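You operate a simulated robot arm through the tools that you are given. There is no shell and no other tool. Be economical: measure what you need, move in short steps, check, and stop when the job is done.

The job below is to be done with a simulated robot arm. You get a single attempt, and the scene is never put back.

Task
Reconnect the battery, plus side first, so the strip lamp lights.
Fine: each clamp down on its post and its knob tight; close the red cover before the minus clamp goes on.

Only the result counts: the job must be done as asked and must still hold three seconds after the hand-in. Knocking over, shifting, dropping, spilling or breaking anything else fails it. Lids that push on must go on centred and level and be pressed home; caps that screw on are set level and turned clockwise until they are tight.

Robot
A 7-joint arm with a two-finger parallel gripper, fixed in place. Base frame: the origin is at the foot of the arm, x ahead of it, y to its left, z up. Readings come in mm, degrees, newtons and seconds.
With the tool pointing down near the work surface it reaches from about 280 to 720 mm from the base axis. Its first joint turns from -166.0 to 166.0 degrees. Payload 3.43 kg.
The TCP is the grasp point between the finger pads, 30 mm short of the fingertips. In the tool frame z runs along the fingers and y along their closing line. The gripper opens to 94 mm. The fingers are 28 mm wide and 10 mm thick; the gripper's body (50 by 96 mm) begins 55 mm behind the TCP.
Orientation is told as [roll, pitch, yaw] about the base's x, y, z axes, in that order, counted from this pose: with the fingers straight down and closing along the base's y, the tool's x points along the base's -x, its y along +y and its z along -z.

Tools
- The arm moves only by the tool move_arm. Its argument "rows" is a list of rows, each a list of 7 numbers: the shift along the tool's x, y, z in units of 40 mm (1.0 is 40 mm), then the turn, a rotation vector about the tool's x, y, z in units of 5 degrees (1.0 is 5 degrees), then the gripper command, from -1 (shut) to 1 (fully open), values between in proportion. In form: [[x, y, z, wx, wy, wz, hand], ...]. A call has 1 to 12 rows; each row shifts and turns the commanded pose from where the row before left it, along the tool's axes as they then stand. A call with a number of a shift or a turn outside -1 to 1 is refused whole. Rows are played at 5 a second. More than 50 mm and 8.6 degrees between two rows, or a gripper value outside its range, and nothing of the call is played. Where a pose cannot be reached the arm comes as near as it can. A force on the tool above 50 N (or 10 N above the force at the start of the call, whichever is more), or a blocked arm, ends the call early, and 0.2 s more pass. The fingers move at their own pace (about 108 mm/s each) and stop on an object; they squeeze with about 24 N. The grip force told is the motor's: it shows also when the fingers shut on nothing. Time passes only in rows, and 0.2 s behind the last, so rows that do not move let the fingers close. The reply holds the time, the measured pose of the TCP, the force on the tool along the base axes, the opening and the grip force, in the units named above and with some noise, with the torque about the TCP (base axes, N m) and any sound that the robot's microphone picked up, and new pictures: "pictures" is both (left out), scene, wrist or none.
- Cameras (640 x 400 px; columns grow to the right, rows downward): "scene" is fixed at [42.6, 499.2, 1347.4]; the picture's right is [-0.70, -0.71, 0.00], its down [-0.42, 0.41, -0.81] and it looks along [0.58, -0.57, -0.58] (base axes); focal length 333 px, centre (320, 200). "wrist" rides on the gripper at [76, 14, -102] in the tool frame; the picture's right is [-0.18, 0.98, 0.00], its down [-0.75, -0.14, -0.64] and it looks along [-0.63, -0.12, 0.77] (tool axes); focal length 243 px, centre (320, 200).
- lift_body(by): slides the trunk up (or, below 0, down) by that many mm; the arm rides with it, the base frame stays. It gives what a move gives, with no picture.
- point_at(camera, pixels): for up to 12 pixels [column, row] of the newest picture of that camera ("zoom" is the newest enlarged one), the place [x, y, z] in the base frame of the surface seen there, good to about 3 mm, but the place of the scene camera against the robot may be out by one fixed shift of up to 25 mm in any direction. No time passes.
- zoom(camera, box): a new picture of the part [left, top, right, bottom] of that camera's present view, enlarged. No time passes.
- finish_job(): hands the job in; it is judged then, once.

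Go step by step. Measure first, check grasps and placings, and put right what went wrong. The budget is 80 turns and 200 pictures, counting those below and the enlarged ones. Unless the task says otherwise, let go and move clear before handing in.

The tools are called after ">>>" by a JSON object that holds its "fn" and its "kwargs". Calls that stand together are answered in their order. move_arm: Moves the arm, as the interface text tells. Its arguments: {"type":"object","properties":{"rows":{"type":"array","items":{"type":"array","items":{"type":"number"}}},"pictures":{"type":"string","enum":["both","scene","wrist","none"]}},"required":["rows"]} The other tools are called the same way: lift_body (by) slides the trunk up or down; point_at (camera, pixels) gives the place of the surface under pixels of a picture; zoom (camera, box) takes an enlarged picture of a part of a camera's view; finish_job () hands the job in.

At the start:

```text
clock: 0.0
eef_pos: [367.2, 64.0, 1091.9]
tool_rot: [0.0, 0.1, 0.0]
force: [0.8, 0.0, -0.1]
ft_torque: [-0.03, 0.03, -0.01]
opening: 94.0
grip_force: 0.1
trunk travel left (down, up): [-125.0, 465.0]
```

scene: 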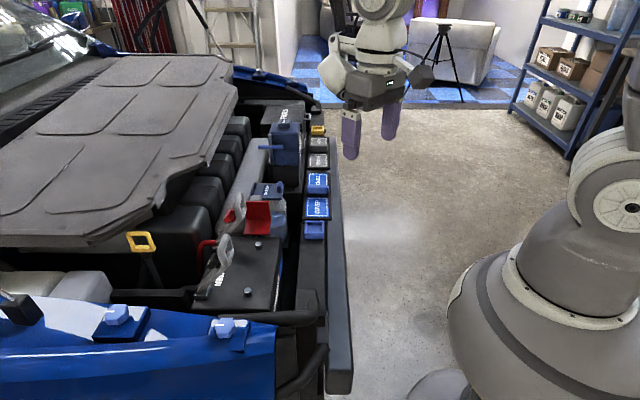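
wrist: 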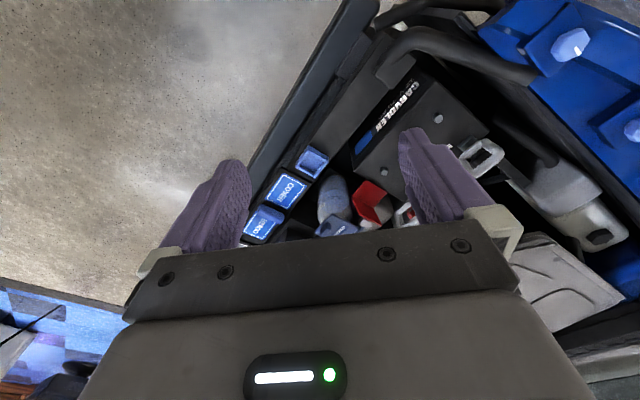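

The battery with two posts shows near scene pixels (250,260), with the red cover at (255,218) and clamps on the left. I zoom in to see the parts.

>>> {"fn": "zoom", "kwargs": {"camera": "scene", "box": [180, 160, 340, 320]}}

>>> {"fn": "zoom", "kwargs": {"camera": "wrist", "box": [280, 60, 540, 250]}}

>>> {"fn": "point_at", "kwargs": {"camera": "scene", "pixels": [[258, 243], [248, 291], [258, 215], [227, 217], [224, 248], [218, 280], [239, 205], [318, 230], [280, 270], [268, 190]]}}

>>> {"fn": "point_at", "kwargs": {"camera": "wrist", "pixels": [[438, 118], [384, 171], [372, 205], [405, 215], [484, 155], [312, 160], [410, 135]]}}

```text
2.50 times, centred on (260, 240) of scene
```

zoom: 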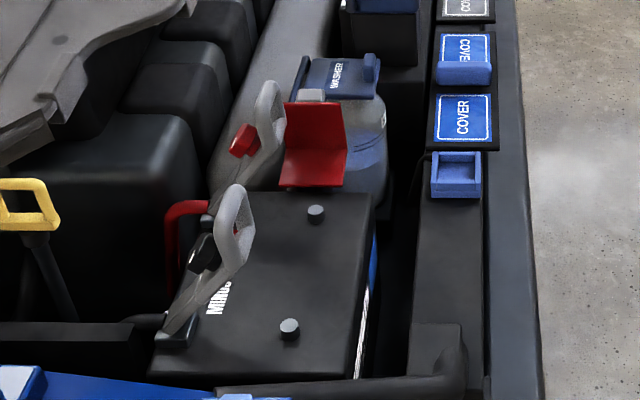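

```text
2.11 times, centred on (410, 155) of wrist
```

zoom: 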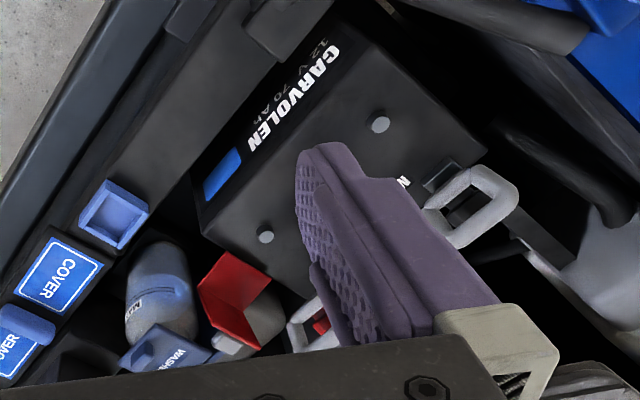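

```text
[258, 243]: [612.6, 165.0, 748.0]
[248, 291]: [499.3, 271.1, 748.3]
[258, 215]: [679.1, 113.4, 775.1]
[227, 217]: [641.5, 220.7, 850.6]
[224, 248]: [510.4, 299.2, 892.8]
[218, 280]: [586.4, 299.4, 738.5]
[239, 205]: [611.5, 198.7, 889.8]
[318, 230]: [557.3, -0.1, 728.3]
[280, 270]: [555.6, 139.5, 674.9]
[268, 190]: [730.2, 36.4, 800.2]
```

```text
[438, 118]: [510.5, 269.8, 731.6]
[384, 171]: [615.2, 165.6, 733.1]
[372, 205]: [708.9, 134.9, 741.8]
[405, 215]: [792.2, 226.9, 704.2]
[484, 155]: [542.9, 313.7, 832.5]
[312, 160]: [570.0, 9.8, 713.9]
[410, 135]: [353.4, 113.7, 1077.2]
```

The posts are near (613,165) and (505,270). I move above the clamps for a closer view with the wrist camera, well above everything.

>>> {"fn": "move_arm", "kwargs": {"rows": [[-0.8, 0.7, 0, 0, 0, 0, 1], [-0.8, 0.7, 0, 0, 0, 0, 1], [-0.8, 0.7, 0, 0, 0, 0, 1], [-0.8, 0.7, 0, 0, 0, 0, 1], [-0.8, 0.7, 0, 0, 0, 0, 1], [-0.8, 0.7, 0, 0, 0, 0, 1], [0, 0, 0, 0, 0, 0, 1]]}}

```text
clock: 1.6
eef_pos: [560.4, 230.9, 1091.0]
tool_rot: [0.0, 0.0, 0.0]
force: [-0.9, 0.0, -0.2]
ft_torque: [0.0, 0.05, 0.03]
opening: 93.7
grip_force: 0.2
trunk travel left (down, up): [-125.0, 465.0]
```

scene: 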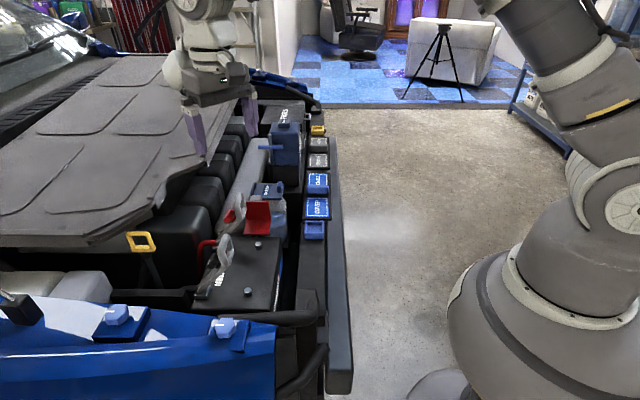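
wrist: 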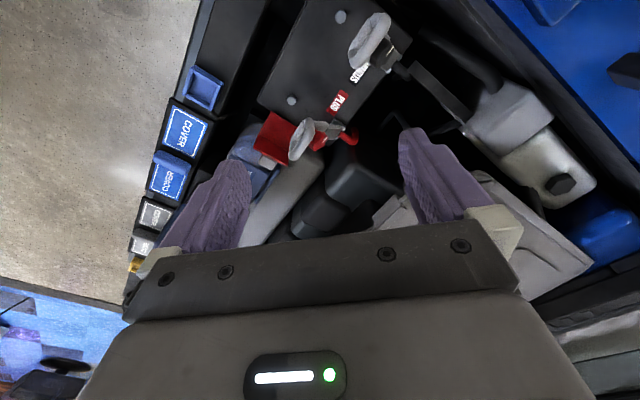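

>>> {"fn": "zoom", "kwargs": {"camera": "wrist", "box": [230, 0, 430, 200]}}

>>> {"fn": "point_at", "kwargs": {"camera": "wrist", "pixels": [[292, 100], [341, 17], [358, 50], [384, 30], [372, 38], [374, 20], [402, 68], [300, 140], [325, 127], [346, 135], [317, 143], [276, 130]]}}

```text
2.00 times, centred on (330, 100) of wrist
```

zoom: 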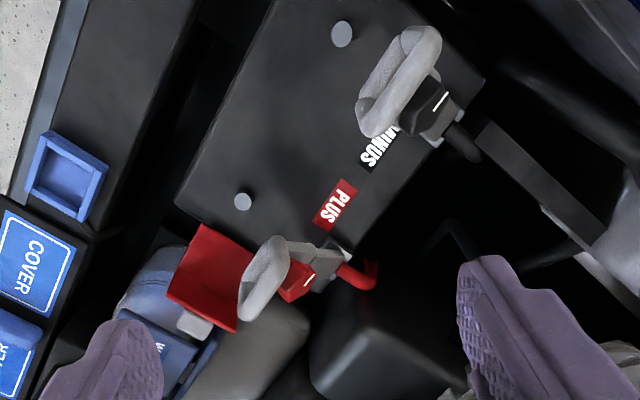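

```text
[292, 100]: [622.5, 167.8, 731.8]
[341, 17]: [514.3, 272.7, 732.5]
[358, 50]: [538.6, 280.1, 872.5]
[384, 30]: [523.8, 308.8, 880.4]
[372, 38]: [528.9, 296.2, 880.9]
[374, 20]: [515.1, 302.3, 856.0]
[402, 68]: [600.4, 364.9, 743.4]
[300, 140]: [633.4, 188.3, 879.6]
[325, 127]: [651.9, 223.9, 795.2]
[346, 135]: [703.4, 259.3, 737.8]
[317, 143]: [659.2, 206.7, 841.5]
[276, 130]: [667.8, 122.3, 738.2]
```

>>> {"fn": "zoom", "kwargs": {"camera": "scene", "box": [190, 180, 290, 310]}}

>>> {"fn": "point_at", "kwargs": {"camera": "scene", "pixels": [[258, 243], [248, 291], [226, 236], [217, 262], [210, 285], [204, 293], [231, 250], [239, 199], [232, 215], [232, 241], [246, 200], [269, 232], [256, 197]]}}

```text
3.08 times, centred on (240, 245) of scene
```

zoom: 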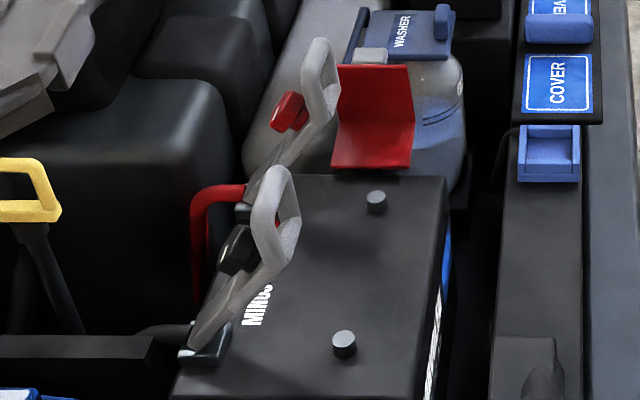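

```text
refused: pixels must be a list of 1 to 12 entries
```

>>> {"fn": "point_at", "kwargs": {"camera": "zoom", "pixels": [[376, 198], [343, 340], [200, 350], [215, 318], [250, 285], [236, 248], [256, 210], [285, 172], [290, 230], [265, 185], [288, 110], [305, 118]]}}

>>> {"fn": "point_at", "kwargs": {"camera": "zoom", "pixels": [[308, 80], [320, 42], [335, 85], [340, 70], [410, 70], [412, 165], [334, 162], [340, 120], [405, 122], [368, 54], [245, 205], [280, 222]]}}

```text
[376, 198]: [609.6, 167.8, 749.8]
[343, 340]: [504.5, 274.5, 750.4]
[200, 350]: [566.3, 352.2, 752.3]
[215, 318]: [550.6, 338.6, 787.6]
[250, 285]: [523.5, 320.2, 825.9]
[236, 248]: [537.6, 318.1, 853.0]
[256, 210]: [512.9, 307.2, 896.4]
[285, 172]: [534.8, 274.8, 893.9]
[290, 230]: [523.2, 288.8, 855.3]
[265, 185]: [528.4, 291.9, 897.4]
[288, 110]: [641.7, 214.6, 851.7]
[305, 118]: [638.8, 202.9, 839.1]
```

```text
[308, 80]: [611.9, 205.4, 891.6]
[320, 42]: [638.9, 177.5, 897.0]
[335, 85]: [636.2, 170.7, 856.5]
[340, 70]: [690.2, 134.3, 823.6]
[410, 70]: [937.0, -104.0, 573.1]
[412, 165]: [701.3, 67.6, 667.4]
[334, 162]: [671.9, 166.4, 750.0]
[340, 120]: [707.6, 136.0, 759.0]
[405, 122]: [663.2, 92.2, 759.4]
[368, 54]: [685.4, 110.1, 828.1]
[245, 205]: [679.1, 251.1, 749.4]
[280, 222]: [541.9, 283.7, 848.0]
```

The scene frame seems shifted by about (+8,0,-17) against the wrist one. I measure the plus clamp more tightly in wrist zooms.

>>> {"fn": "zoom", "kwargs": {"camera": "wrist", "box": [265, 85, 375, 175]}}

>>> {"fn": "point_at", "kwargs": {"camera": "zoom", "pixels": [[150, 70], [200, 260], [245, 180], [225, 225], [300, 210], [260, 165], [330, 260], [320, 240], [400, 190], [430, 170], [440, 240], [470, 230]]}}

```text
4.44 times, centred on (320, 130) of wrist
```

zoom: 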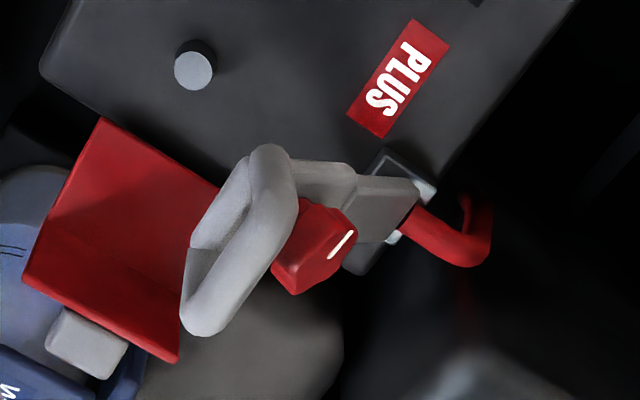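

```text
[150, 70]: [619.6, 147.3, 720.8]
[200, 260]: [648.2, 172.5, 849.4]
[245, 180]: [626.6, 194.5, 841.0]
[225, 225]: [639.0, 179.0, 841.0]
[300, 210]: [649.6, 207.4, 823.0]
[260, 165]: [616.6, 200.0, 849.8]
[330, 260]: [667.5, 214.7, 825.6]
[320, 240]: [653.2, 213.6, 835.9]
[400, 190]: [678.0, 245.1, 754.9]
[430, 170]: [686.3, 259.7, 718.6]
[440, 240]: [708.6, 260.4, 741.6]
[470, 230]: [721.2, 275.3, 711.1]
```

>>> {"fn": "point_at", "kwargs": {"camera": "zoom", "pixels": [[270, 160], [240, 240], [200, 320], [275, 215], [215, 300], [195, 65], [325, 180], [380, 210], [385, 155], [370, 270], [340, 240], [290, 280]]}}

>>> {"fn": "point_at", "kwargs": {"camera": "zoom", "pixels": [[105, 125], [30, 280], [175, 355], [215, 195], [60, 200], [120, 250], [85, 340], [110, 345], [175, 230], [150, 170], [195, 205], [60, 320]]}}

```text
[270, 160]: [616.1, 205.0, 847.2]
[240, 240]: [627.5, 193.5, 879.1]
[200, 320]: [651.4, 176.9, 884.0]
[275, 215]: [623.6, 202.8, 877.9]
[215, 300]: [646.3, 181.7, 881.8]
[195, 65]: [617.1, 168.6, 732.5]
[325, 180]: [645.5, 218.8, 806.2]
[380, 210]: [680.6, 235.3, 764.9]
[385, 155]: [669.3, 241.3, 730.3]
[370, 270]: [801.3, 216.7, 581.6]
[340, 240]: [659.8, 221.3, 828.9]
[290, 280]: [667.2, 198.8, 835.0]
```

```text
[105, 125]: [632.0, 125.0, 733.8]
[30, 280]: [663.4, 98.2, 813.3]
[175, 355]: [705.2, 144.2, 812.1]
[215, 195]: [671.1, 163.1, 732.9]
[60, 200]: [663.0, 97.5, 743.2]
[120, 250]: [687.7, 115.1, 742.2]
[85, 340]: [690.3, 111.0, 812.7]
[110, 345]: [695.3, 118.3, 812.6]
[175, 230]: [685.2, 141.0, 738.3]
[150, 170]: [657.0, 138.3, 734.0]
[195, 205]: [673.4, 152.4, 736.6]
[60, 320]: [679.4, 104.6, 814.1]
```

Plus post is at about (617,168,732), its loop's end bar runs (620,205,878)–(651,177,884) and its hinge is near (680,243,735). So the clamp swings along u≈(-0.65,-0.76). I turn the tool -40.5° in yaw to line up, shut the fingers and come down a bit.

>>> {"fn": "move_arm", "kwargs": {"rows": [[0, 0, 0.2, 0, 0, 0.9, -1], [0, 0, 0.2, 0, 0, 0.9, -1], [0, 0, 0.2, 0, 0, 0.9, -1], [0, 0, 0.2, 0, 0, 0.9, -1], [0, 0, 0.2, 0, 0, 0.9, -1], [0, 0, 0.2, 0, 0, 0.9, -1], [0, 0, 0.2, 0, 0, 0.9, -1], [0, 0, 0.2, 0, 0, 0.9, -1], [0, 0, 0.2, 0, 0, 0.9, -1], [0, 0, 0, 0, 0, 0, -1]]}}

```text
clock: 3.8
eef_pos: [558.6, 232.7, 1019.7]
tool_rot: [0.0, -0.1, -40.5]
force: [0.0, -0.2, -0.8]
ft_torque: [-0.01, -0.02, 0.03]
opening: 0.1
grip_force: 24.2
trunk travel left (down, up): [-125.0, 465.0]
```

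scene: 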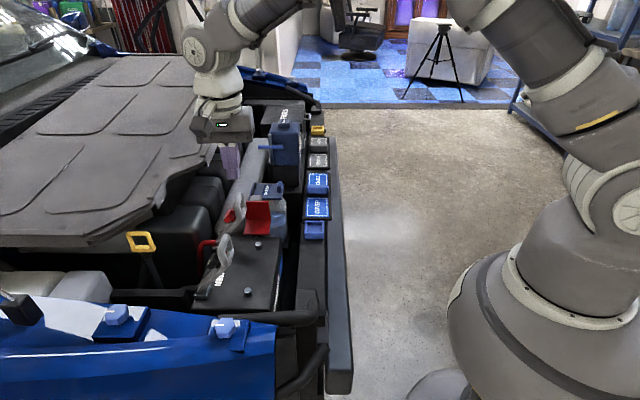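
wrist: 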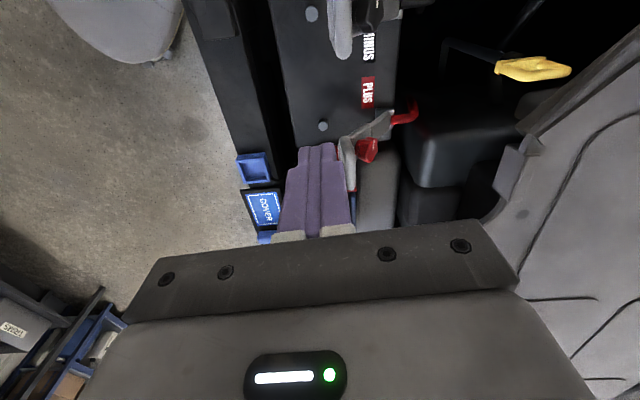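

>>> {"fn": "move_arm", "kwargs": {"rows": [[-0.71, 0.34, 0, 0, 0, 0, -1], [-0.71, 0.34, 0, 0, 0, 0, -1], [-0.71, 0.34, 0, 0, 0, 0, -1], [0, 0, 0.8, 0, 0, 0, -1], [0, 0, 0.8, 0, 0, 0, -1], [0, 0, 0, 0, 0, 0, -1]]}}

>>> {"fn": "point_at", "kwargs": {"camera": "scene", "pixels": [[205, 160], [230, 85], [140, 215], [255, 90], [140, 240], [285, 125]]}}

```text
clock: 5.2
eef_pos: [650.1, 208.4, 955.4]
tool_rot: [0.0, 0.1, -40.5]
force: [0.2, 0.2, 0.1]
ft_torque: [0.01, 0.03, 0.01]
opening: 0.2
grip_force: 23.5
trunk travel left (down, up): [-125.0, 465.0]
```

scene: 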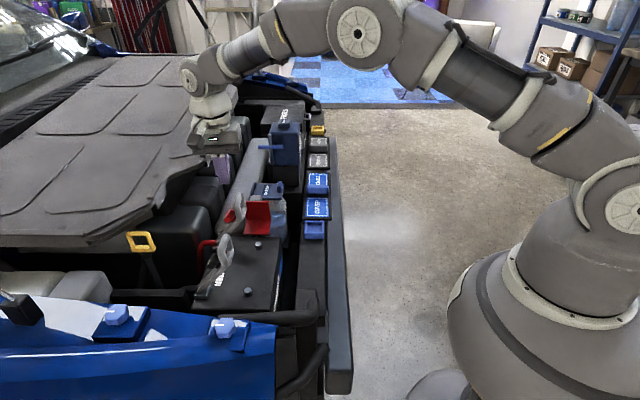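
wrist: 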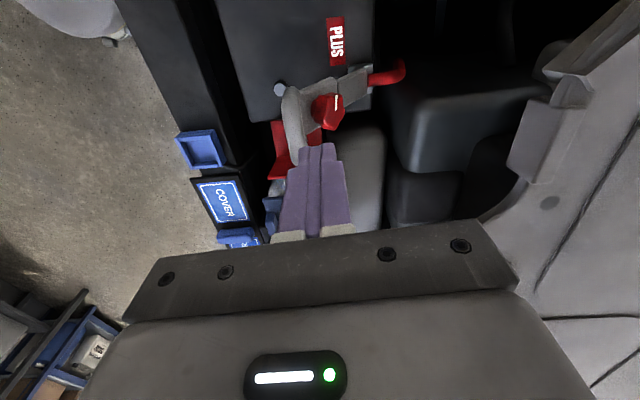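

```text
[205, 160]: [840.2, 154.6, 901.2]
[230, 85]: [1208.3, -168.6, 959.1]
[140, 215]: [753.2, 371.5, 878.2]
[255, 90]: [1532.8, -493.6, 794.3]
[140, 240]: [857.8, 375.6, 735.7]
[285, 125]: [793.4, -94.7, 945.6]
```

>>> {"fn": "zoom", "kwargs": {"camera": "wrist", "box": [240, 60, 400, 220]}}

>>> {"fn": "point_at", "kwargs": {"camera": "wrist", "pixels": [[287, 95], [301, 145], [293, 120], [279, 89], [330, 108], [338, 100], [318, 155], [352, 85]]}}

```text
2.50 times, centred on (320, 140) of wrist
```

zoom: 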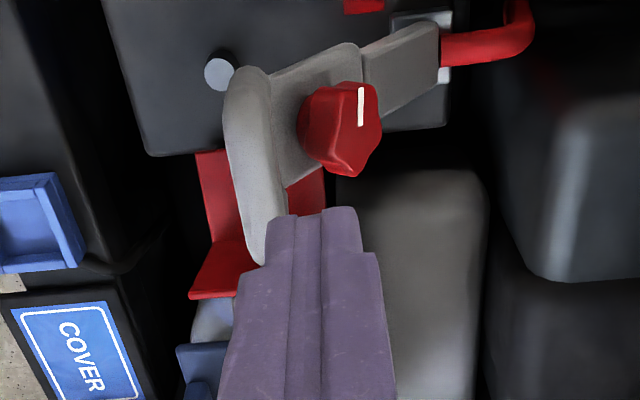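

```text
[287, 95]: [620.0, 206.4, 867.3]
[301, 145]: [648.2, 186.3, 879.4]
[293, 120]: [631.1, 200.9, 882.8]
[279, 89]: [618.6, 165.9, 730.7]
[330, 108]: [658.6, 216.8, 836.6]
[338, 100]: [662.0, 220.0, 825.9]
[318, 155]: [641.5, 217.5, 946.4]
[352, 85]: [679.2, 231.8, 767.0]
```

I descend behind the loop's end bar and start pushing it toward the post.

>>> {"fn": "move_arm", "kwargs": {"rows": [[0, 0, 0.75, 0, 0, 0, -1], [0, 0, 0.75, 0, 0, 0, -1], [0, -0.2, 0.07, 0, 0, 0, -1], [0, -0.25, 0.12, 0, 0, 0, -1], [0, -0.25, 0.13, 0, 0, 0, -1], [0, 0, 0, 0, 0, 0, -1]]}}

>>> {"fn": "zoom", "kwargs": {"camera": "wrist", "box": [240, 60, 400, 220]}}

```text
clock: 6.6
eef_pos: [632.3, 187.1, 882.4]
tool_rot: [0.0, 0.0, -40.5]
force: [-0.7, 0.2, 0.1]
ft_torque: [0.0, -0.02, -0.02]
opening: 0.1
grip_force: 24.2
trunk travel left (down, up): [-125.0, 465.0]
```

scene: 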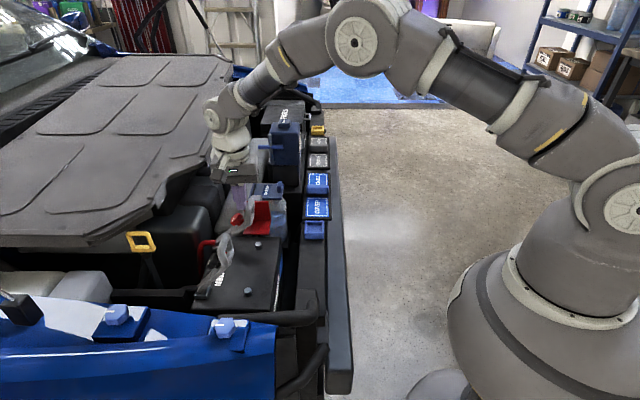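
wrist: 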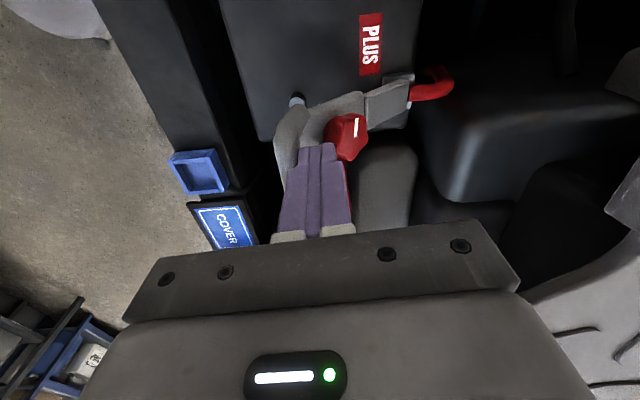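

```text
2.50 times, centred on (320, 140) of wrist
```

zoom: 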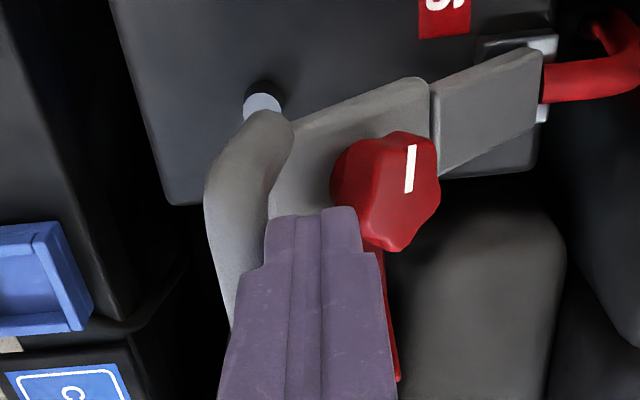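

>>> {"fn": "point_at", "kwargs": {"camera": "zoom", "pixels": [[265, 125], [250, 180], [235, 240], [220, 200], [390, 160], [410, 200], [320, 225], [380, 240]]}}

```text
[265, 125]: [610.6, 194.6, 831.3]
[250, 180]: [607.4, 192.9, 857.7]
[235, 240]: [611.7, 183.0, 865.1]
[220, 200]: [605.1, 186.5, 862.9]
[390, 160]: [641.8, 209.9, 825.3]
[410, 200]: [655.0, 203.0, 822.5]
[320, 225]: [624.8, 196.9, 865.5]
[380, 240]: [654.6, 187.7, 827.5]
```

The clamp swings freely with the finger, with almost no force, and is now at about 55°. I carry on along the arc.

>>> {"fn": "move_arm", "kwargs": {"rows": [[0, -0.28, 0.17, 0, 0, 0, -1], [0, -0.28, 0.17, 0, 0, 0, -1], [0, -0.28, 0.12, 0, 0, 0, -1], [0, -0.28, 0.13, 0, 0, 0, -1], [0, -0.22, 0.25, 0, 0, 0, -1], [0, -0.2, 0.25, 0, 0, 0, -1], [0, -0.16, 0.32, 0, 0, 0, -1], [0, -0.16, 0.32, 0, 0, 0, -1], [0, 0, 0, 0, 0, 0, -1]]}}

>>> {"fn": "zoom", "kwargs": {"camera": "wrist", "box": [240, 60, 400, 220]}}

```text
clock: 7.4
eef_pos: [615.1, 167.5, 862.2]
tool_rot: [0.6, 0.0, -40.4]
force: [23.5, 18.5, -23.9]
ft_torque: [0.5, -1.04, -0.32]
opening: 0.0
grip_force: 24.0
trunk travel left (down, up): [-125.0, 465.0]
stopped in row 4: the force on the tool passed its limit at 55 N (the readings are from after the stop); the commanded pose is now the measured one
```

scene: 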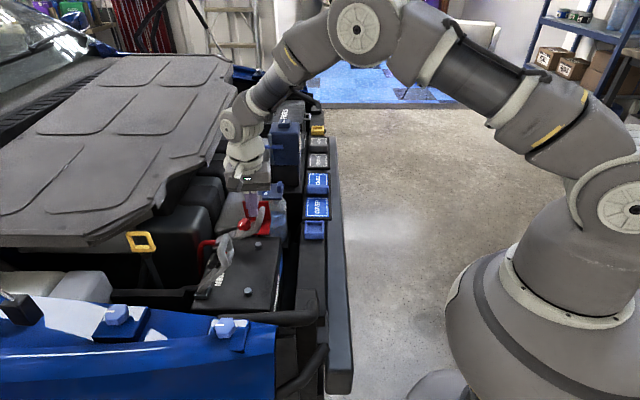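
wrist: 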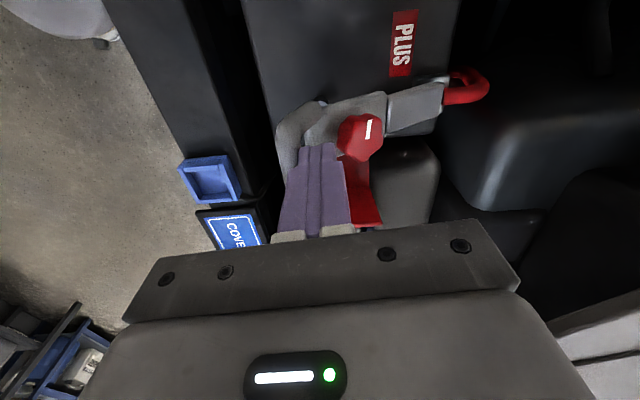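

```text
2.50 times, centred on (320, 140) of wrist
```

zoom: 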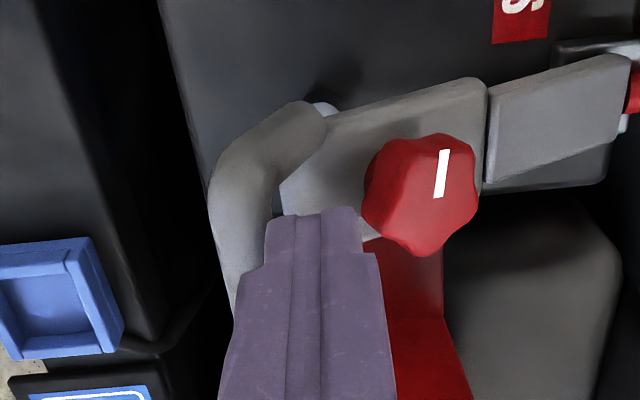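

Force points back along the arm (radially), so the fingertip has entered the loop's hole and is pulling against the end bar. I back off, rise, and look.

>>> {"fn": "move_arm", "kwargs": {"rows": [[0, 0.15, 0, 0, 0, 0, -1], [0, 0, -0.7, 0, 0, 0, -1], [0, 0, -0.7, 0, 0, 0, -1], [0, 0, 0, 0, 0, 0, -1]]}}

>>> {"fn": "zoom", "kwargs": {"camera": "wrist", "box": [240, 60, 400, 220]}}

```text
clock: 8.0
eef_pos: [614.6, 167.8, 875.7]
tool_rot: [1.0, -0.2, -40.5]
force: [-0.7, -1.4, 0.6]
ft_torque: [0.02, -0.08, 0.0]
opening: 0.0
grip_force: 23.7
trunk travel left (down, up): [-125.0, 465.0]
stopped in row 2: the force on the tool passed its limit at 63 N (the readings are from after the stop); the commanded pose is now the measured one
```

scene: 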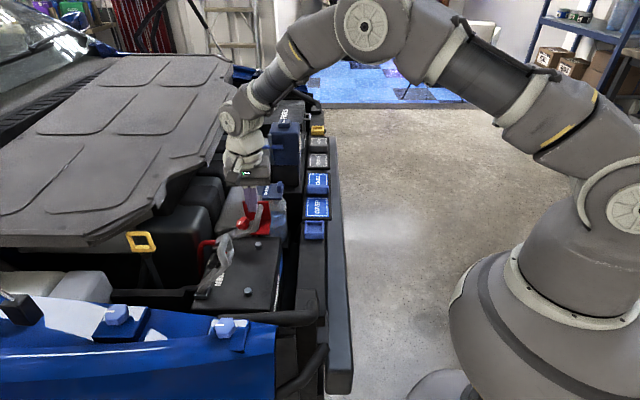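
wrist: 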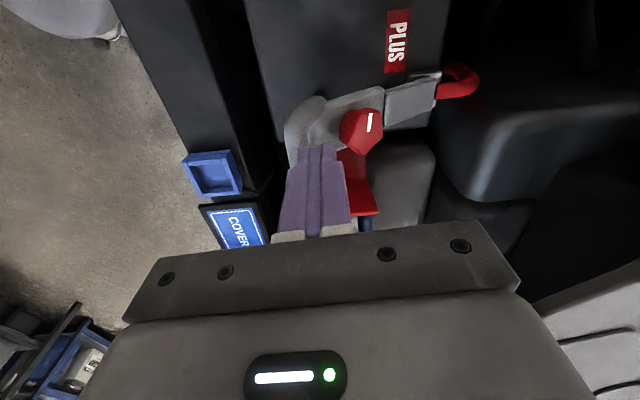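

```text
2.50 times, centred on (320, 140) of wrist
```

zoom: 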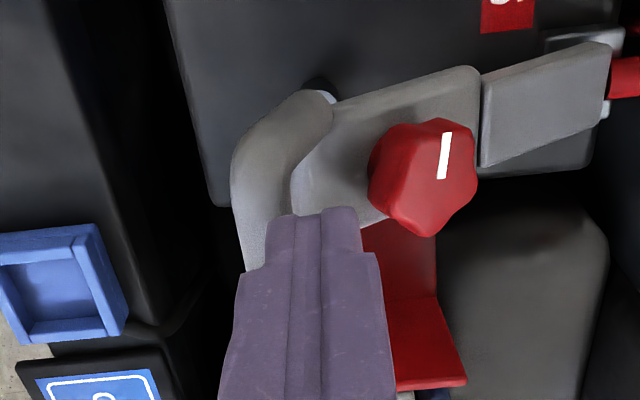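

>>> {"fn": "point_at", "kwargs": {"camera": "zoom", "pixels": [[320, 110], [290, 130], [255, 170], [245, 220], [270, 190], [255, 250], [320, 170], [440, 140], [390, 160], [470, 90], [600, 80], [320, 225]]}}

```text
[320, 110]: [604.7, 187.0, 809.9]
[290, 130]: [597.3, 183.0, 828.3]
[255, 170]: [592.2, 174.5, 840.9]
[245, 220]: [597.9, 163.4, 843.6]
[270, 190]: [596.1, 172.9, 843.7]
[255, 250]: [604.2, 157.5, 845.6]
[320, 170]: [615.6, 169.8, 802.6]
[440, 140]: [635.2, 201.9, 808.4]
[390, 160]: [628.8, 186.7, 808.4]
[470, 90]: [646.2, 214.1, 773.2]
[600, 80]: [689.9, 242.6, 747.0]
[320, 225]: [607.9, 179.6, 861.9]
```

The bar is now at about (602,163,844), roughly 44°. I rise a bit, move forward so the fingertip sits on top of the bar rather than in the hole, and press it down along the arc.

>>> {"fn": "move_arm", "kwargs": {"rows": [[0, 0, -0.4, 0.15, -0.13, 0, -1], [0, -0.45, 0, 0, 0, 0, -1], [0, 0, 0.36, 0, 0, 0, -1], [0, -0.19, 0.25, 0, 0, 0, -1], [0, -0.19, 0.25, 0, 0, 0, -1], [0, -0.17, 0.3, 0, 0, 0, -1], [0, -0.17, 0.3, 0, 0, 0, -1], [0, 0, 0, 0, 0, 0, -1]]}}

>>> {"fn": "zoom", "kwargs": {"camera": "wrist", "box": [240, 60, 400, 220]}}

```text
clock: 9.8
eef_pos: [585.2, 135.1, 830.6]
tool_rot: [0.2, -0.7, -40.4]
force: [0.3, 0.1, -0.2]
ft_torque: [0.04, 0.01, 0.03]
opening: 0.0
grip_force: 24.0
trunk travel left (down, up): [-125.0, 465.0]
```

scene: 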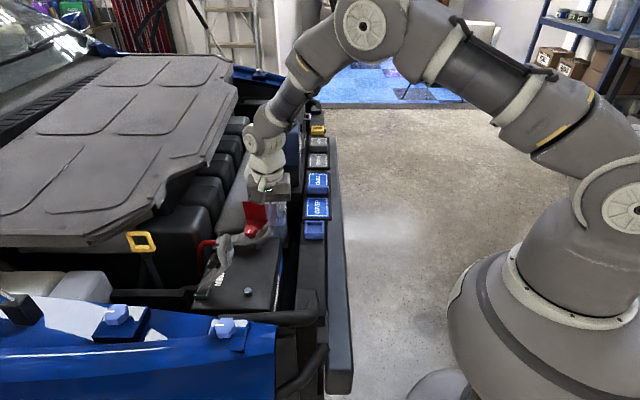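
wrist: 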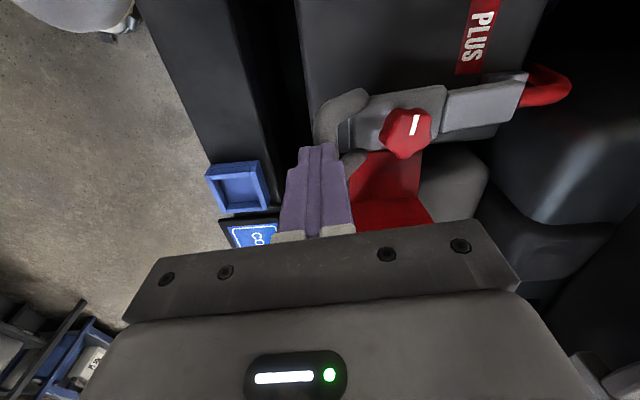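

```text
2.50 times, centred on (320, 140) of wrist
```

zoom: 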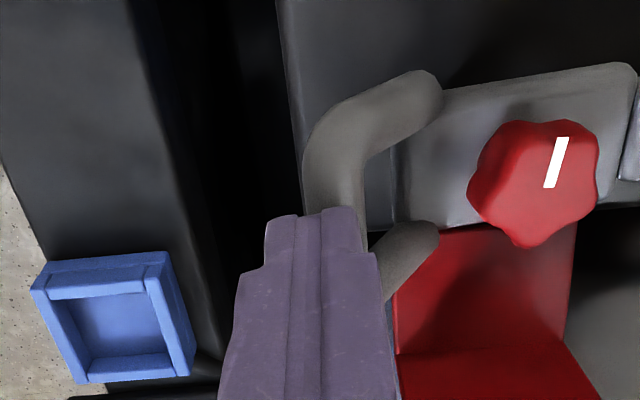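

>>> {"fn": "point_at", "kwargs": {"camera": "zoom", "pixels": [[340, 180], [345, 140], [420, 90], [410, 250], [440, 150], [560, 150], [520, 180], [550, 215], [610, 90], [320, 190], [320, 225], [365, 200]]}}

```text
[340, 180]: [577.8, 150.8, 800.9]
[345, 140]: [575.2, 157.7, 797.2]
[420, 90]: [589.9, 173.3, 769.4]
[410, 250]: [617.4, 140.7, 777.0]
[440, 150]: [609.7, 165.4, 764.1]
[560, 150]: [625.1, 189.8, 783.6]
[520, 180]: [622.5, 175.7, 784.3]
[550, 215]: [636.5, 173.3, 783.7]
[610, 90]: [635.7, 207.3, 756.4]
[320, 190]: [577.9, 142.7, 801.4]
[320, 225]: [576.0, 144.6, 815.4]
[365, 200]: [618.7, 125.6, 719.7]
```

The bar is at (582,145,801), about 25°, and the fingertip rests on it. I keep pressing down.

>>> {"fn": "move_arm", "kwargs": {"rows": [[0, -0.07, 0.3, 0, 0, 0, -1], [0, -0.07, 0.3, 0, 0, 0, -1], [0, -0.03, 0.25, 0, 0, 0, -1], [0, -0.03, 0.2, 0, 0, 0, -1], [0, 0, 0.15, 0, 0, 0, -1], [0, 0, 0.1, 0, 0, 0, -1], [0, 0, 0, 0, 0, 0, -1]]}}

>>> {"fn": "zoom", "kwargs": {"camera": "wrist", "box": [260, 60, 460, 220]}}

```text
clock: 10.6
eef_pos: [581.7, 129.6, 806.3]
tool_rot: [0.7, -1.1, -40.4]
force: [-16.6, -2.9, 36.7]
ft_torque: [0.33, 0.73, 0.23]
opening: 0.0
grip_force: 24.5
trunk travel left (down, up): [-125.0, 465.0]
stopped in row 4: the force on the tool passed its limit at 60 N (the readings are from after the stop); the commanded pose is now the measured one
```

scene: 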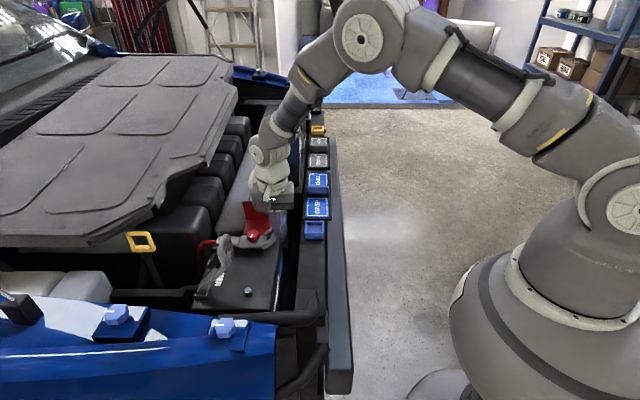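
wrist: 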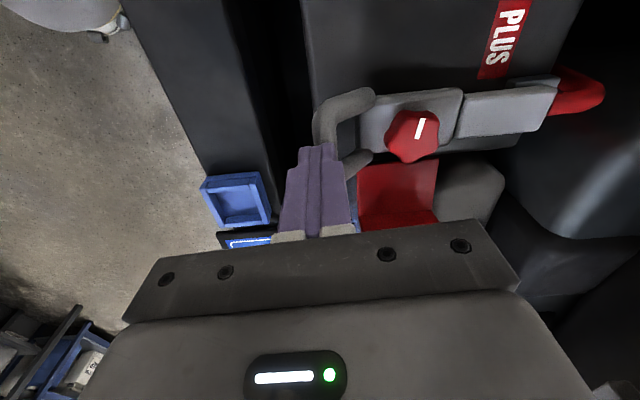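

```text
2.50 times, centred on (360, 140) of wrist
```

zoom: 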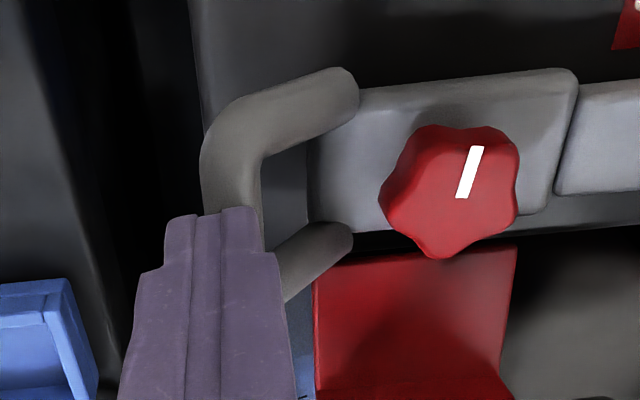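

>>> {"fn": "point_at", "kwargs": {"camera": "zoom", "pixels": [[230, 150], [235, 190], [345, 80], [340, 235], [340, 140], [560, 90], [540, 180], [480, 140], [420, 150], [440, 240], [580, 150], [630, 110]]}}

>>> {"fn": "zoom", "kwargs": {"camera": "scene", "box": [200, 190, 300, 290]}}

```text
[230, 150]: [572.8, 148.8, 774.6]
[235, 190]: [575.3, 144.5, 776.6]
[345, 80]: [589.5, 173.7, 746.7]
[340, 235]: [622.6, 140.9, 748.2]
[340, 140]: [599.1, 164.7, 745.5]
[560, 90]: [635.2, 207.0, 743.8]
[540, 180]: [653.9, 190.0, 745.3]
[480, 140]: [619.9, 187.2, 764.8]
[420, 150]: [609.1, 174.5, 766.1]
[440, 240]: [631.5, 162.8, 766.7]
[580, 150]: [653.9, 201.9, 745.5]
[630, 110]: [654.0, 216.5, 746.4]
```

```text
4.00 times, centred on (250, 240) of scene
```

zoom: 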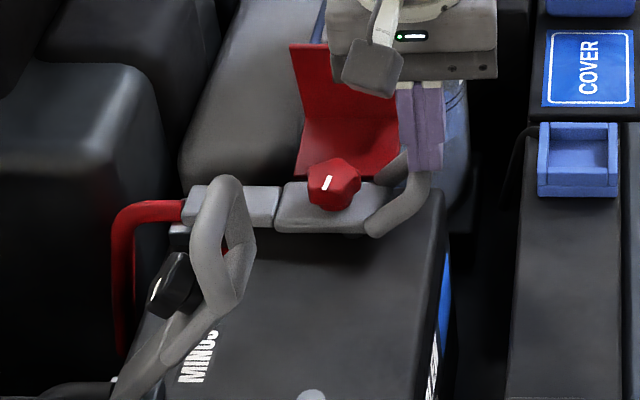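

The plus clamp lies flat (arm z≈745 all along), with the red knob's top at z≈766 centred near (620,173). I lift clear and turn the wrist so the fingers close across the clamp arm.

>>> {"fn": "move_arm", "kwargs": {"rows": [[0, 0, -0.8, 0, 0, 0, -1], [0, 0, -0.8, 0, 0, 0, -1], [0, 0, -0.8, 0.25, 0.08, 0, -1], [0, 0, 0, 0, 0, -1, 0.28], [0, 0, 0, 0, 0, -1, 0.28], [0, 0, 0, 0, 0, -1, 0.28], [0, 0, 0, 0, 0, -1, 0.28], [0, 0, 0, 0, 0, -1, 0.28], [0, 0, 0, 0, 0, -1, 0.28], [0, 0, 0, 0, 0, -1, 0.28], [0, 0, 0, 0, 0, -1, 0.28], [0, 0, 0, 0, 0, -1, 0.28]], "pictures": "none"}}

>>> {"fn": "move_arm", "kwargs": {"rows": [[0, 0, 0, 0, 0, -1, 0.28], [0, 0, 0, 0, 0, -1, 0.28], [0, 0, 0, 0, 0, -1, 0.28], [0, 0, 0, 0, 0, -1, 0.28], [0, 0, 0, 0, 0, -1, 0.28], [0, 0, 0, 0, 0, -1, 0.28], [0, 0, 0, 0, 0, -1, 0.28], [0, 0, 0, 0, 0, -1, 0.28], [0, 0, 0, 0, 0, -1, 0.28], [0, 0, 0, 0, 0, 0, 0.28]], "pictures": "both"}}

```text
clock: 13.2
eef_pos: [583.7, 129.6, 897.7]
tool_rot: [-0.9, 0.1, 4.7]
force: [0.1, -1.2, 0.9]
ft_torque: [-0.02, 0.01, -0.01]
opening: 60.2
grip_force: 0.1
trunk travel left (down, up): [-125.0, 465.0]
```

```text
clock: 15.4
eef_pos: [582.5, 130.3, 897.5]
tool_rot: [-0.6, 0.7, 49.6]
force: [0.3, 1.1, -0.1]
ft_torque: [-0.01, 0.01, 0.0]
opening: 60.2
grip_force: 0.0
trunk travel left (down, up): [-125.0, 465.0]
```

scene: 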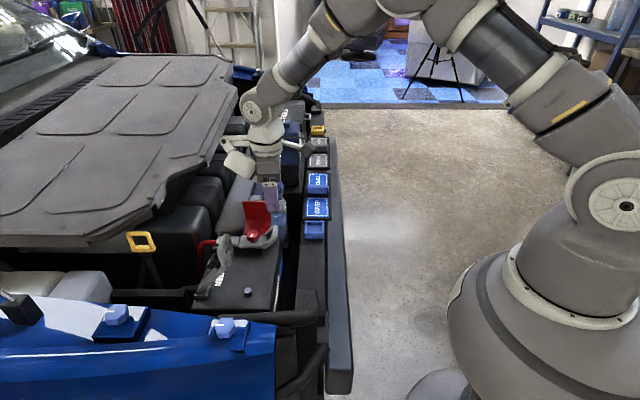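
wrist: 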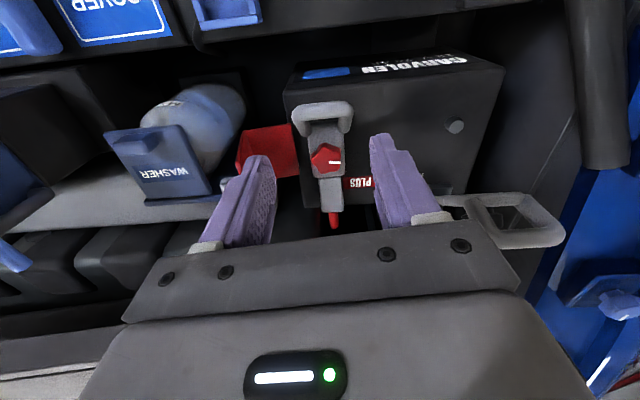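

>>> {"fn": "zoom", "kwargs": {"camera": "wrist", "box": [280, 90, 380, 230]}}

>>> {"fn": "point_at", "kwargs": {"camera": "wrist", "pixels": [[326, 158], [312, 158], [341, 160], [326, 146], [328, 173], [328, 190], [321, 107], [335, 219]]}}

```text
2.86 times, centred on (330, 160) of wrist
```

zoom: 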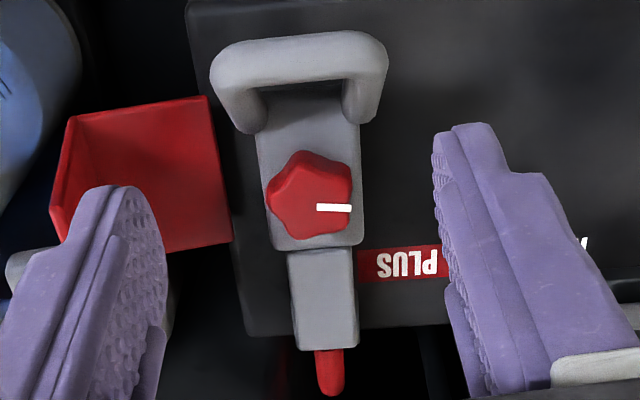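

```text
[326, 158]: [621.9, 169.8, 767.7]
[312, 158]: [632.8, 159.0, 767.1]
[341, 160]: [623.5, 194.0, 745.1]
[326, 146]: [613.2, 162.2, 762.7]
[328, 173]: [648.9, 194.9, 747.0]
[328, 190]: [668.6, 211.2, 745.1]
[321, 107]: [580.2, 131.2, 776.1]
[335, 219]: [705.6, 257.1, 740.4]
```

The knob is five-lobed, about 30 mm wide, centred at about (622,170), top z 767. I go over it, pre-turn counter-clockwise 35°, and descend around it.

>>> {"fn": "move_arm", "kwargs": {"rows": [[-0.69, -0.05, 0, 0.03, -0.18, 0, 0.28], [-0.69, -0.04, 0, 0, 0, 0, 0.28], [0, 0, 0.2, 0, 0, -1, 0.28], [0, 0, 0.2, 0, 0, -1, 0.28], [0, 0, 0.2, 0, 0, -1, 0.28], [0, 0, 0.2, 0, 0, -1, 0.28], [0, 0, 0.2, 0, 0, -1, 0.28], [0, 0, 0.2, 0, 0, -1, 0.28], [0, 0, 0.2, 0, 0, -1, 0.28], [0, 0, 0.4, 0, 0, 0, 0.28], [0, 0, 0, 0, 0, 0, 0.28]]}}

>>> {"fn": "zoom", "kwargs": {"camera": "wrist", "box": [240, 90, 420, 240]}}

```text
clock: 17.8
eef_pos: [622.5, 169.8, 825.8]
tool_rot: [-0.6, 0.3, 84.6]
force: [0.4, 0.3, -0.2]
ft_torque: [0.04, -0.01, 0.04]
opening: 60.1
grip_force: 0.0
trunk travel left (down, up): [-125.0, 465.0]
```

scene: 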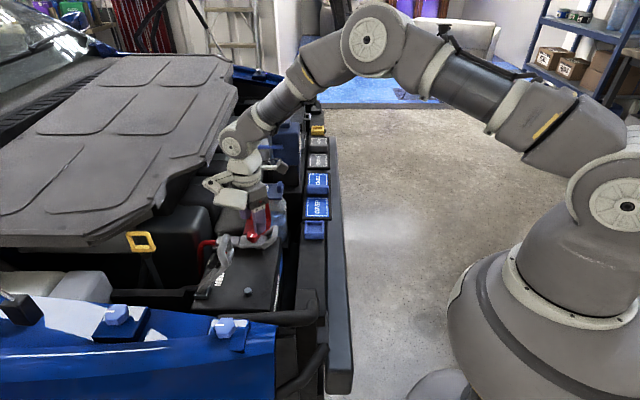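
wrist: 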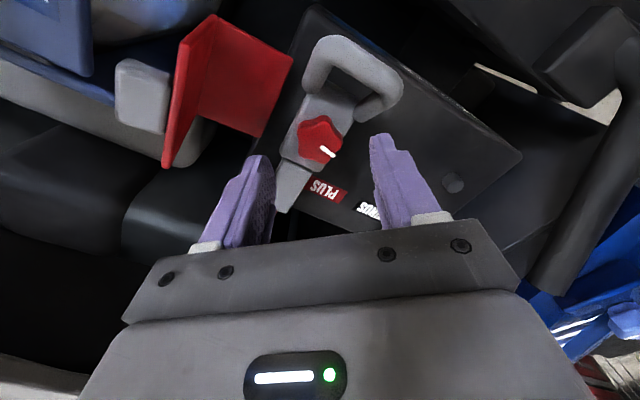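

```text
2.67 times, centred on (330, 165) of wrist
```

zoom: 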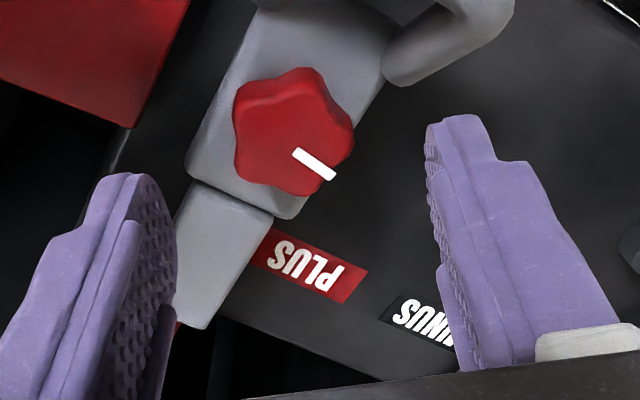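

>>> {"fn": "point_at", "kwargs": {"camera": "zoom", "pixels": [[292, 128], [240, 90], [350, 130], [305, 72], [240, 165]]}}

```text
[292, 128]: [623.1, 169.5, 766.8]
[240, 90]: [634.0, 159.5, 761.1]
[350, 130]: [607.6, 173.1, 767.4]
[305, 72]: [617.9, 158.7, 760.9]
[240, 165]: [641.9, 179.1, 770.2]
```

>>> {"fn": "move_arm", "kwargs": {"rows": [[0, 0, 0.52, 0, 0, 0, 0.28], [0, 0, 0.52, 0, 0, 0, 0.28], [0, 0, 0, 0, 0, 0, -1], [0, 0, 0, 0, 0, 0, -1], [0, 0, 0, 0, 0, 0, -1]]}}

>>> {"fn": "zoom", "kwargs": {"camera": "wrist", "box": [240, 90, 420, 240]}}

```text
clock: 19.0
eef_pos: [624.6, 169.1, 784.9]
tool_rot: [-0.8, 0.2, 84.5]
force: [14.4, 1.5, 3.4]
ft_torque: [-0.1, -0.73, -0.03]
opening: 34.9
grip_force: 45.0
trunk travel left (down, up): [-125.0, 465.0]
```

scene: 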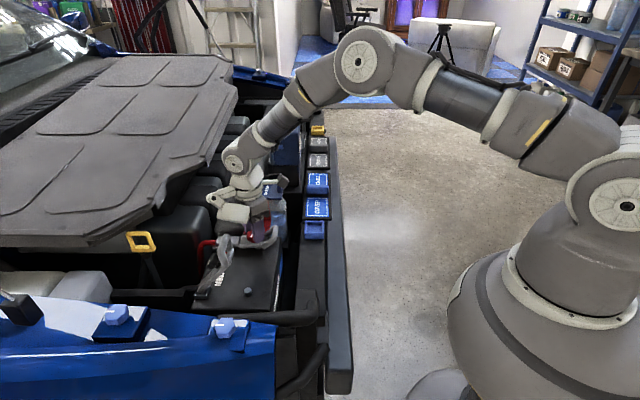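
wrist: 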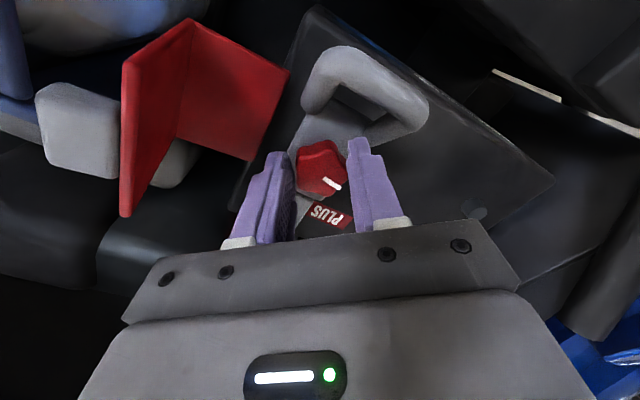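

```text
2.67 times, centred on (330, 165) of wrist
```

zoom: 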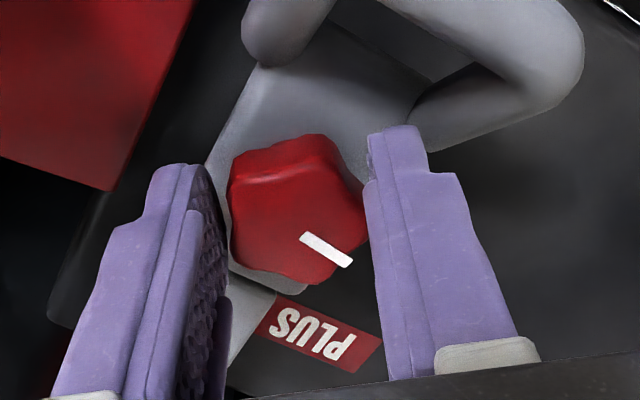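

The knob is held (opening 34.9). I turn it clockwise in small steps, watching the torque.

>>> {"fn": "move_arm", "kwargs": {"rows": [[0, -0.05, 0, 0, 0, 0.5, -1], [0, 0, 0, 0, 0, 1, -1], [0, 0, 0, 0, 0, 1, -1], [0, 0, 0, 0, 0, 1, -1], [0, 0, 0, 0, 0, 1, -1], [0, 0, 0, 0, 0, 1, -1], [0, 0, 0, 0, 0, 1, -1]]}}

>>> {"fn": "zoom", "kwargs": {"camera": "wrist", "box": [240, 90, 420, 240]}}

```text
clock: 20.6
eef_pos: [622.4, 170.0, 785.1]
tool_rot: [-0.7, -0.3, 52.0]
force: [-6.7, 3.8, 18.3]
ft_torque: [-0.6, 0.86, 0.02]
opening: 35.1
grip_force: 45.2
trunk travel left (down, up): [-125.0, 465.0]
```

scene: 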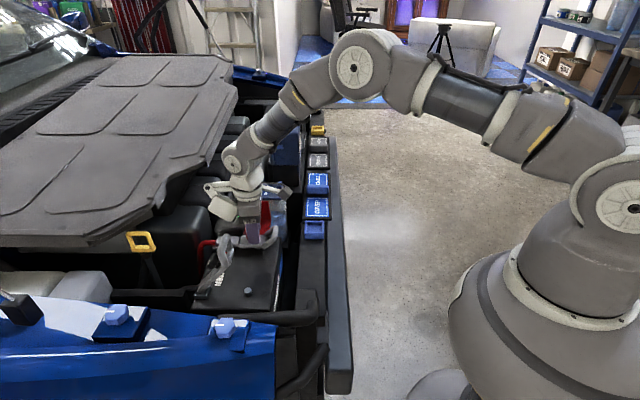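
wrist: 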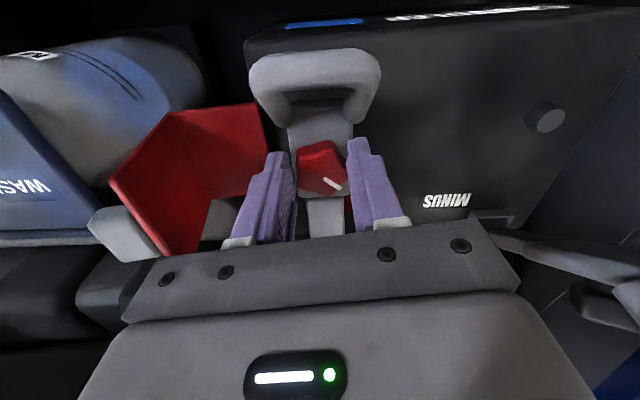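

```text
2.67 times, centred on (330, 165) of wrist
```

zoom: 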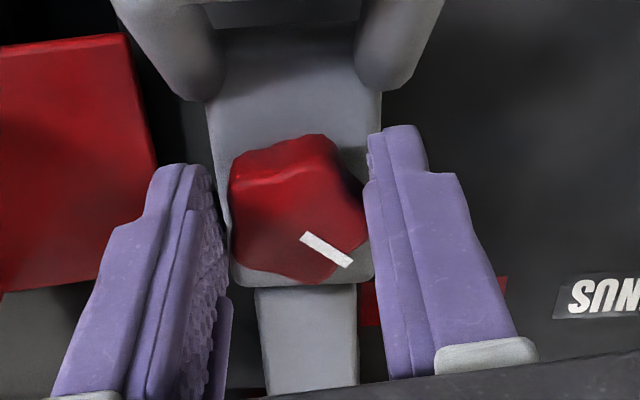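

>>> {"fn": "move_arm", "kwargs": {"rows": [[0, 0, 0, 0, 0, 1, -1], [0, 0, 0, 0, 0, 1, -1], [0, 0, 0, 0, 0, 1, -1], [0, 0, 0, 0, 0, 1, -1], [0, 0, 0, 0, 0, 1, -1], [0, 0, 0, 0, 0, 1, -1], [0, 0, 0, 0, 0, 1, -1], [0, 0, 0, 0, 0, 1, -1]]}}

>>> {"fn": "zoom", "kwargs": {"camera": "wrist", "box": [240, 90, 420, 240]}}

```text
clock: 22.4
eef_pos: [622.2, 172.1, 785.2]
tool_rot: [-0.4, -0.4, 12.0]
force: [-33.4, 23.8, 8.6]
ft_torque: [0.61, 1.62, 0.16]
opening: 34.9
grip_force: 45.2
trunk travel left (down, up): [-125.0, 465.0]
```

scene: 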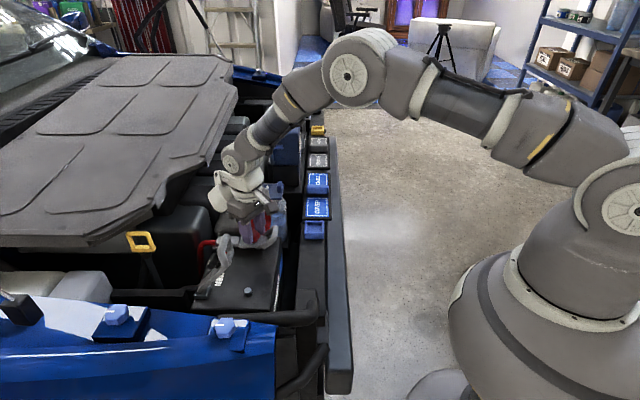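
wrist: 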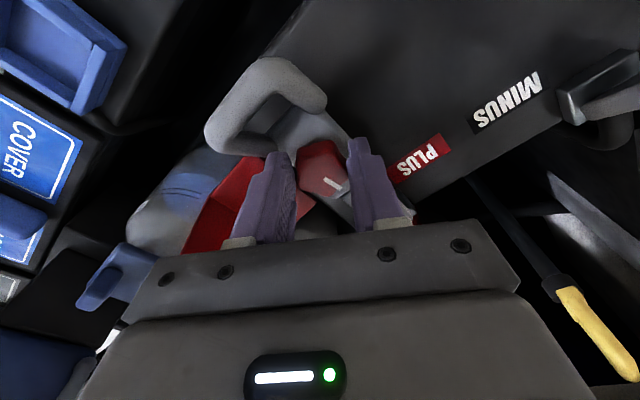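

```text
2.67 times, centred on (330, 165) of wrist
```

zoom: 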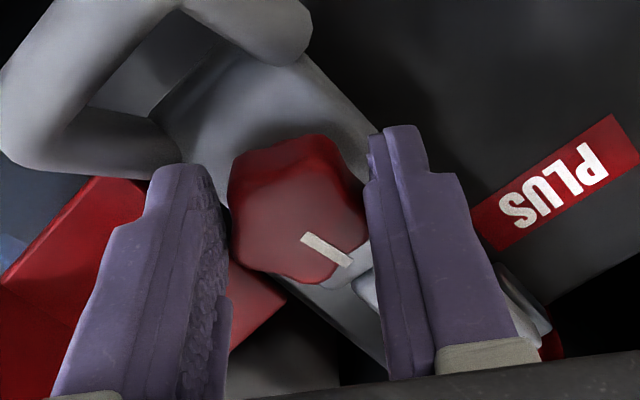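

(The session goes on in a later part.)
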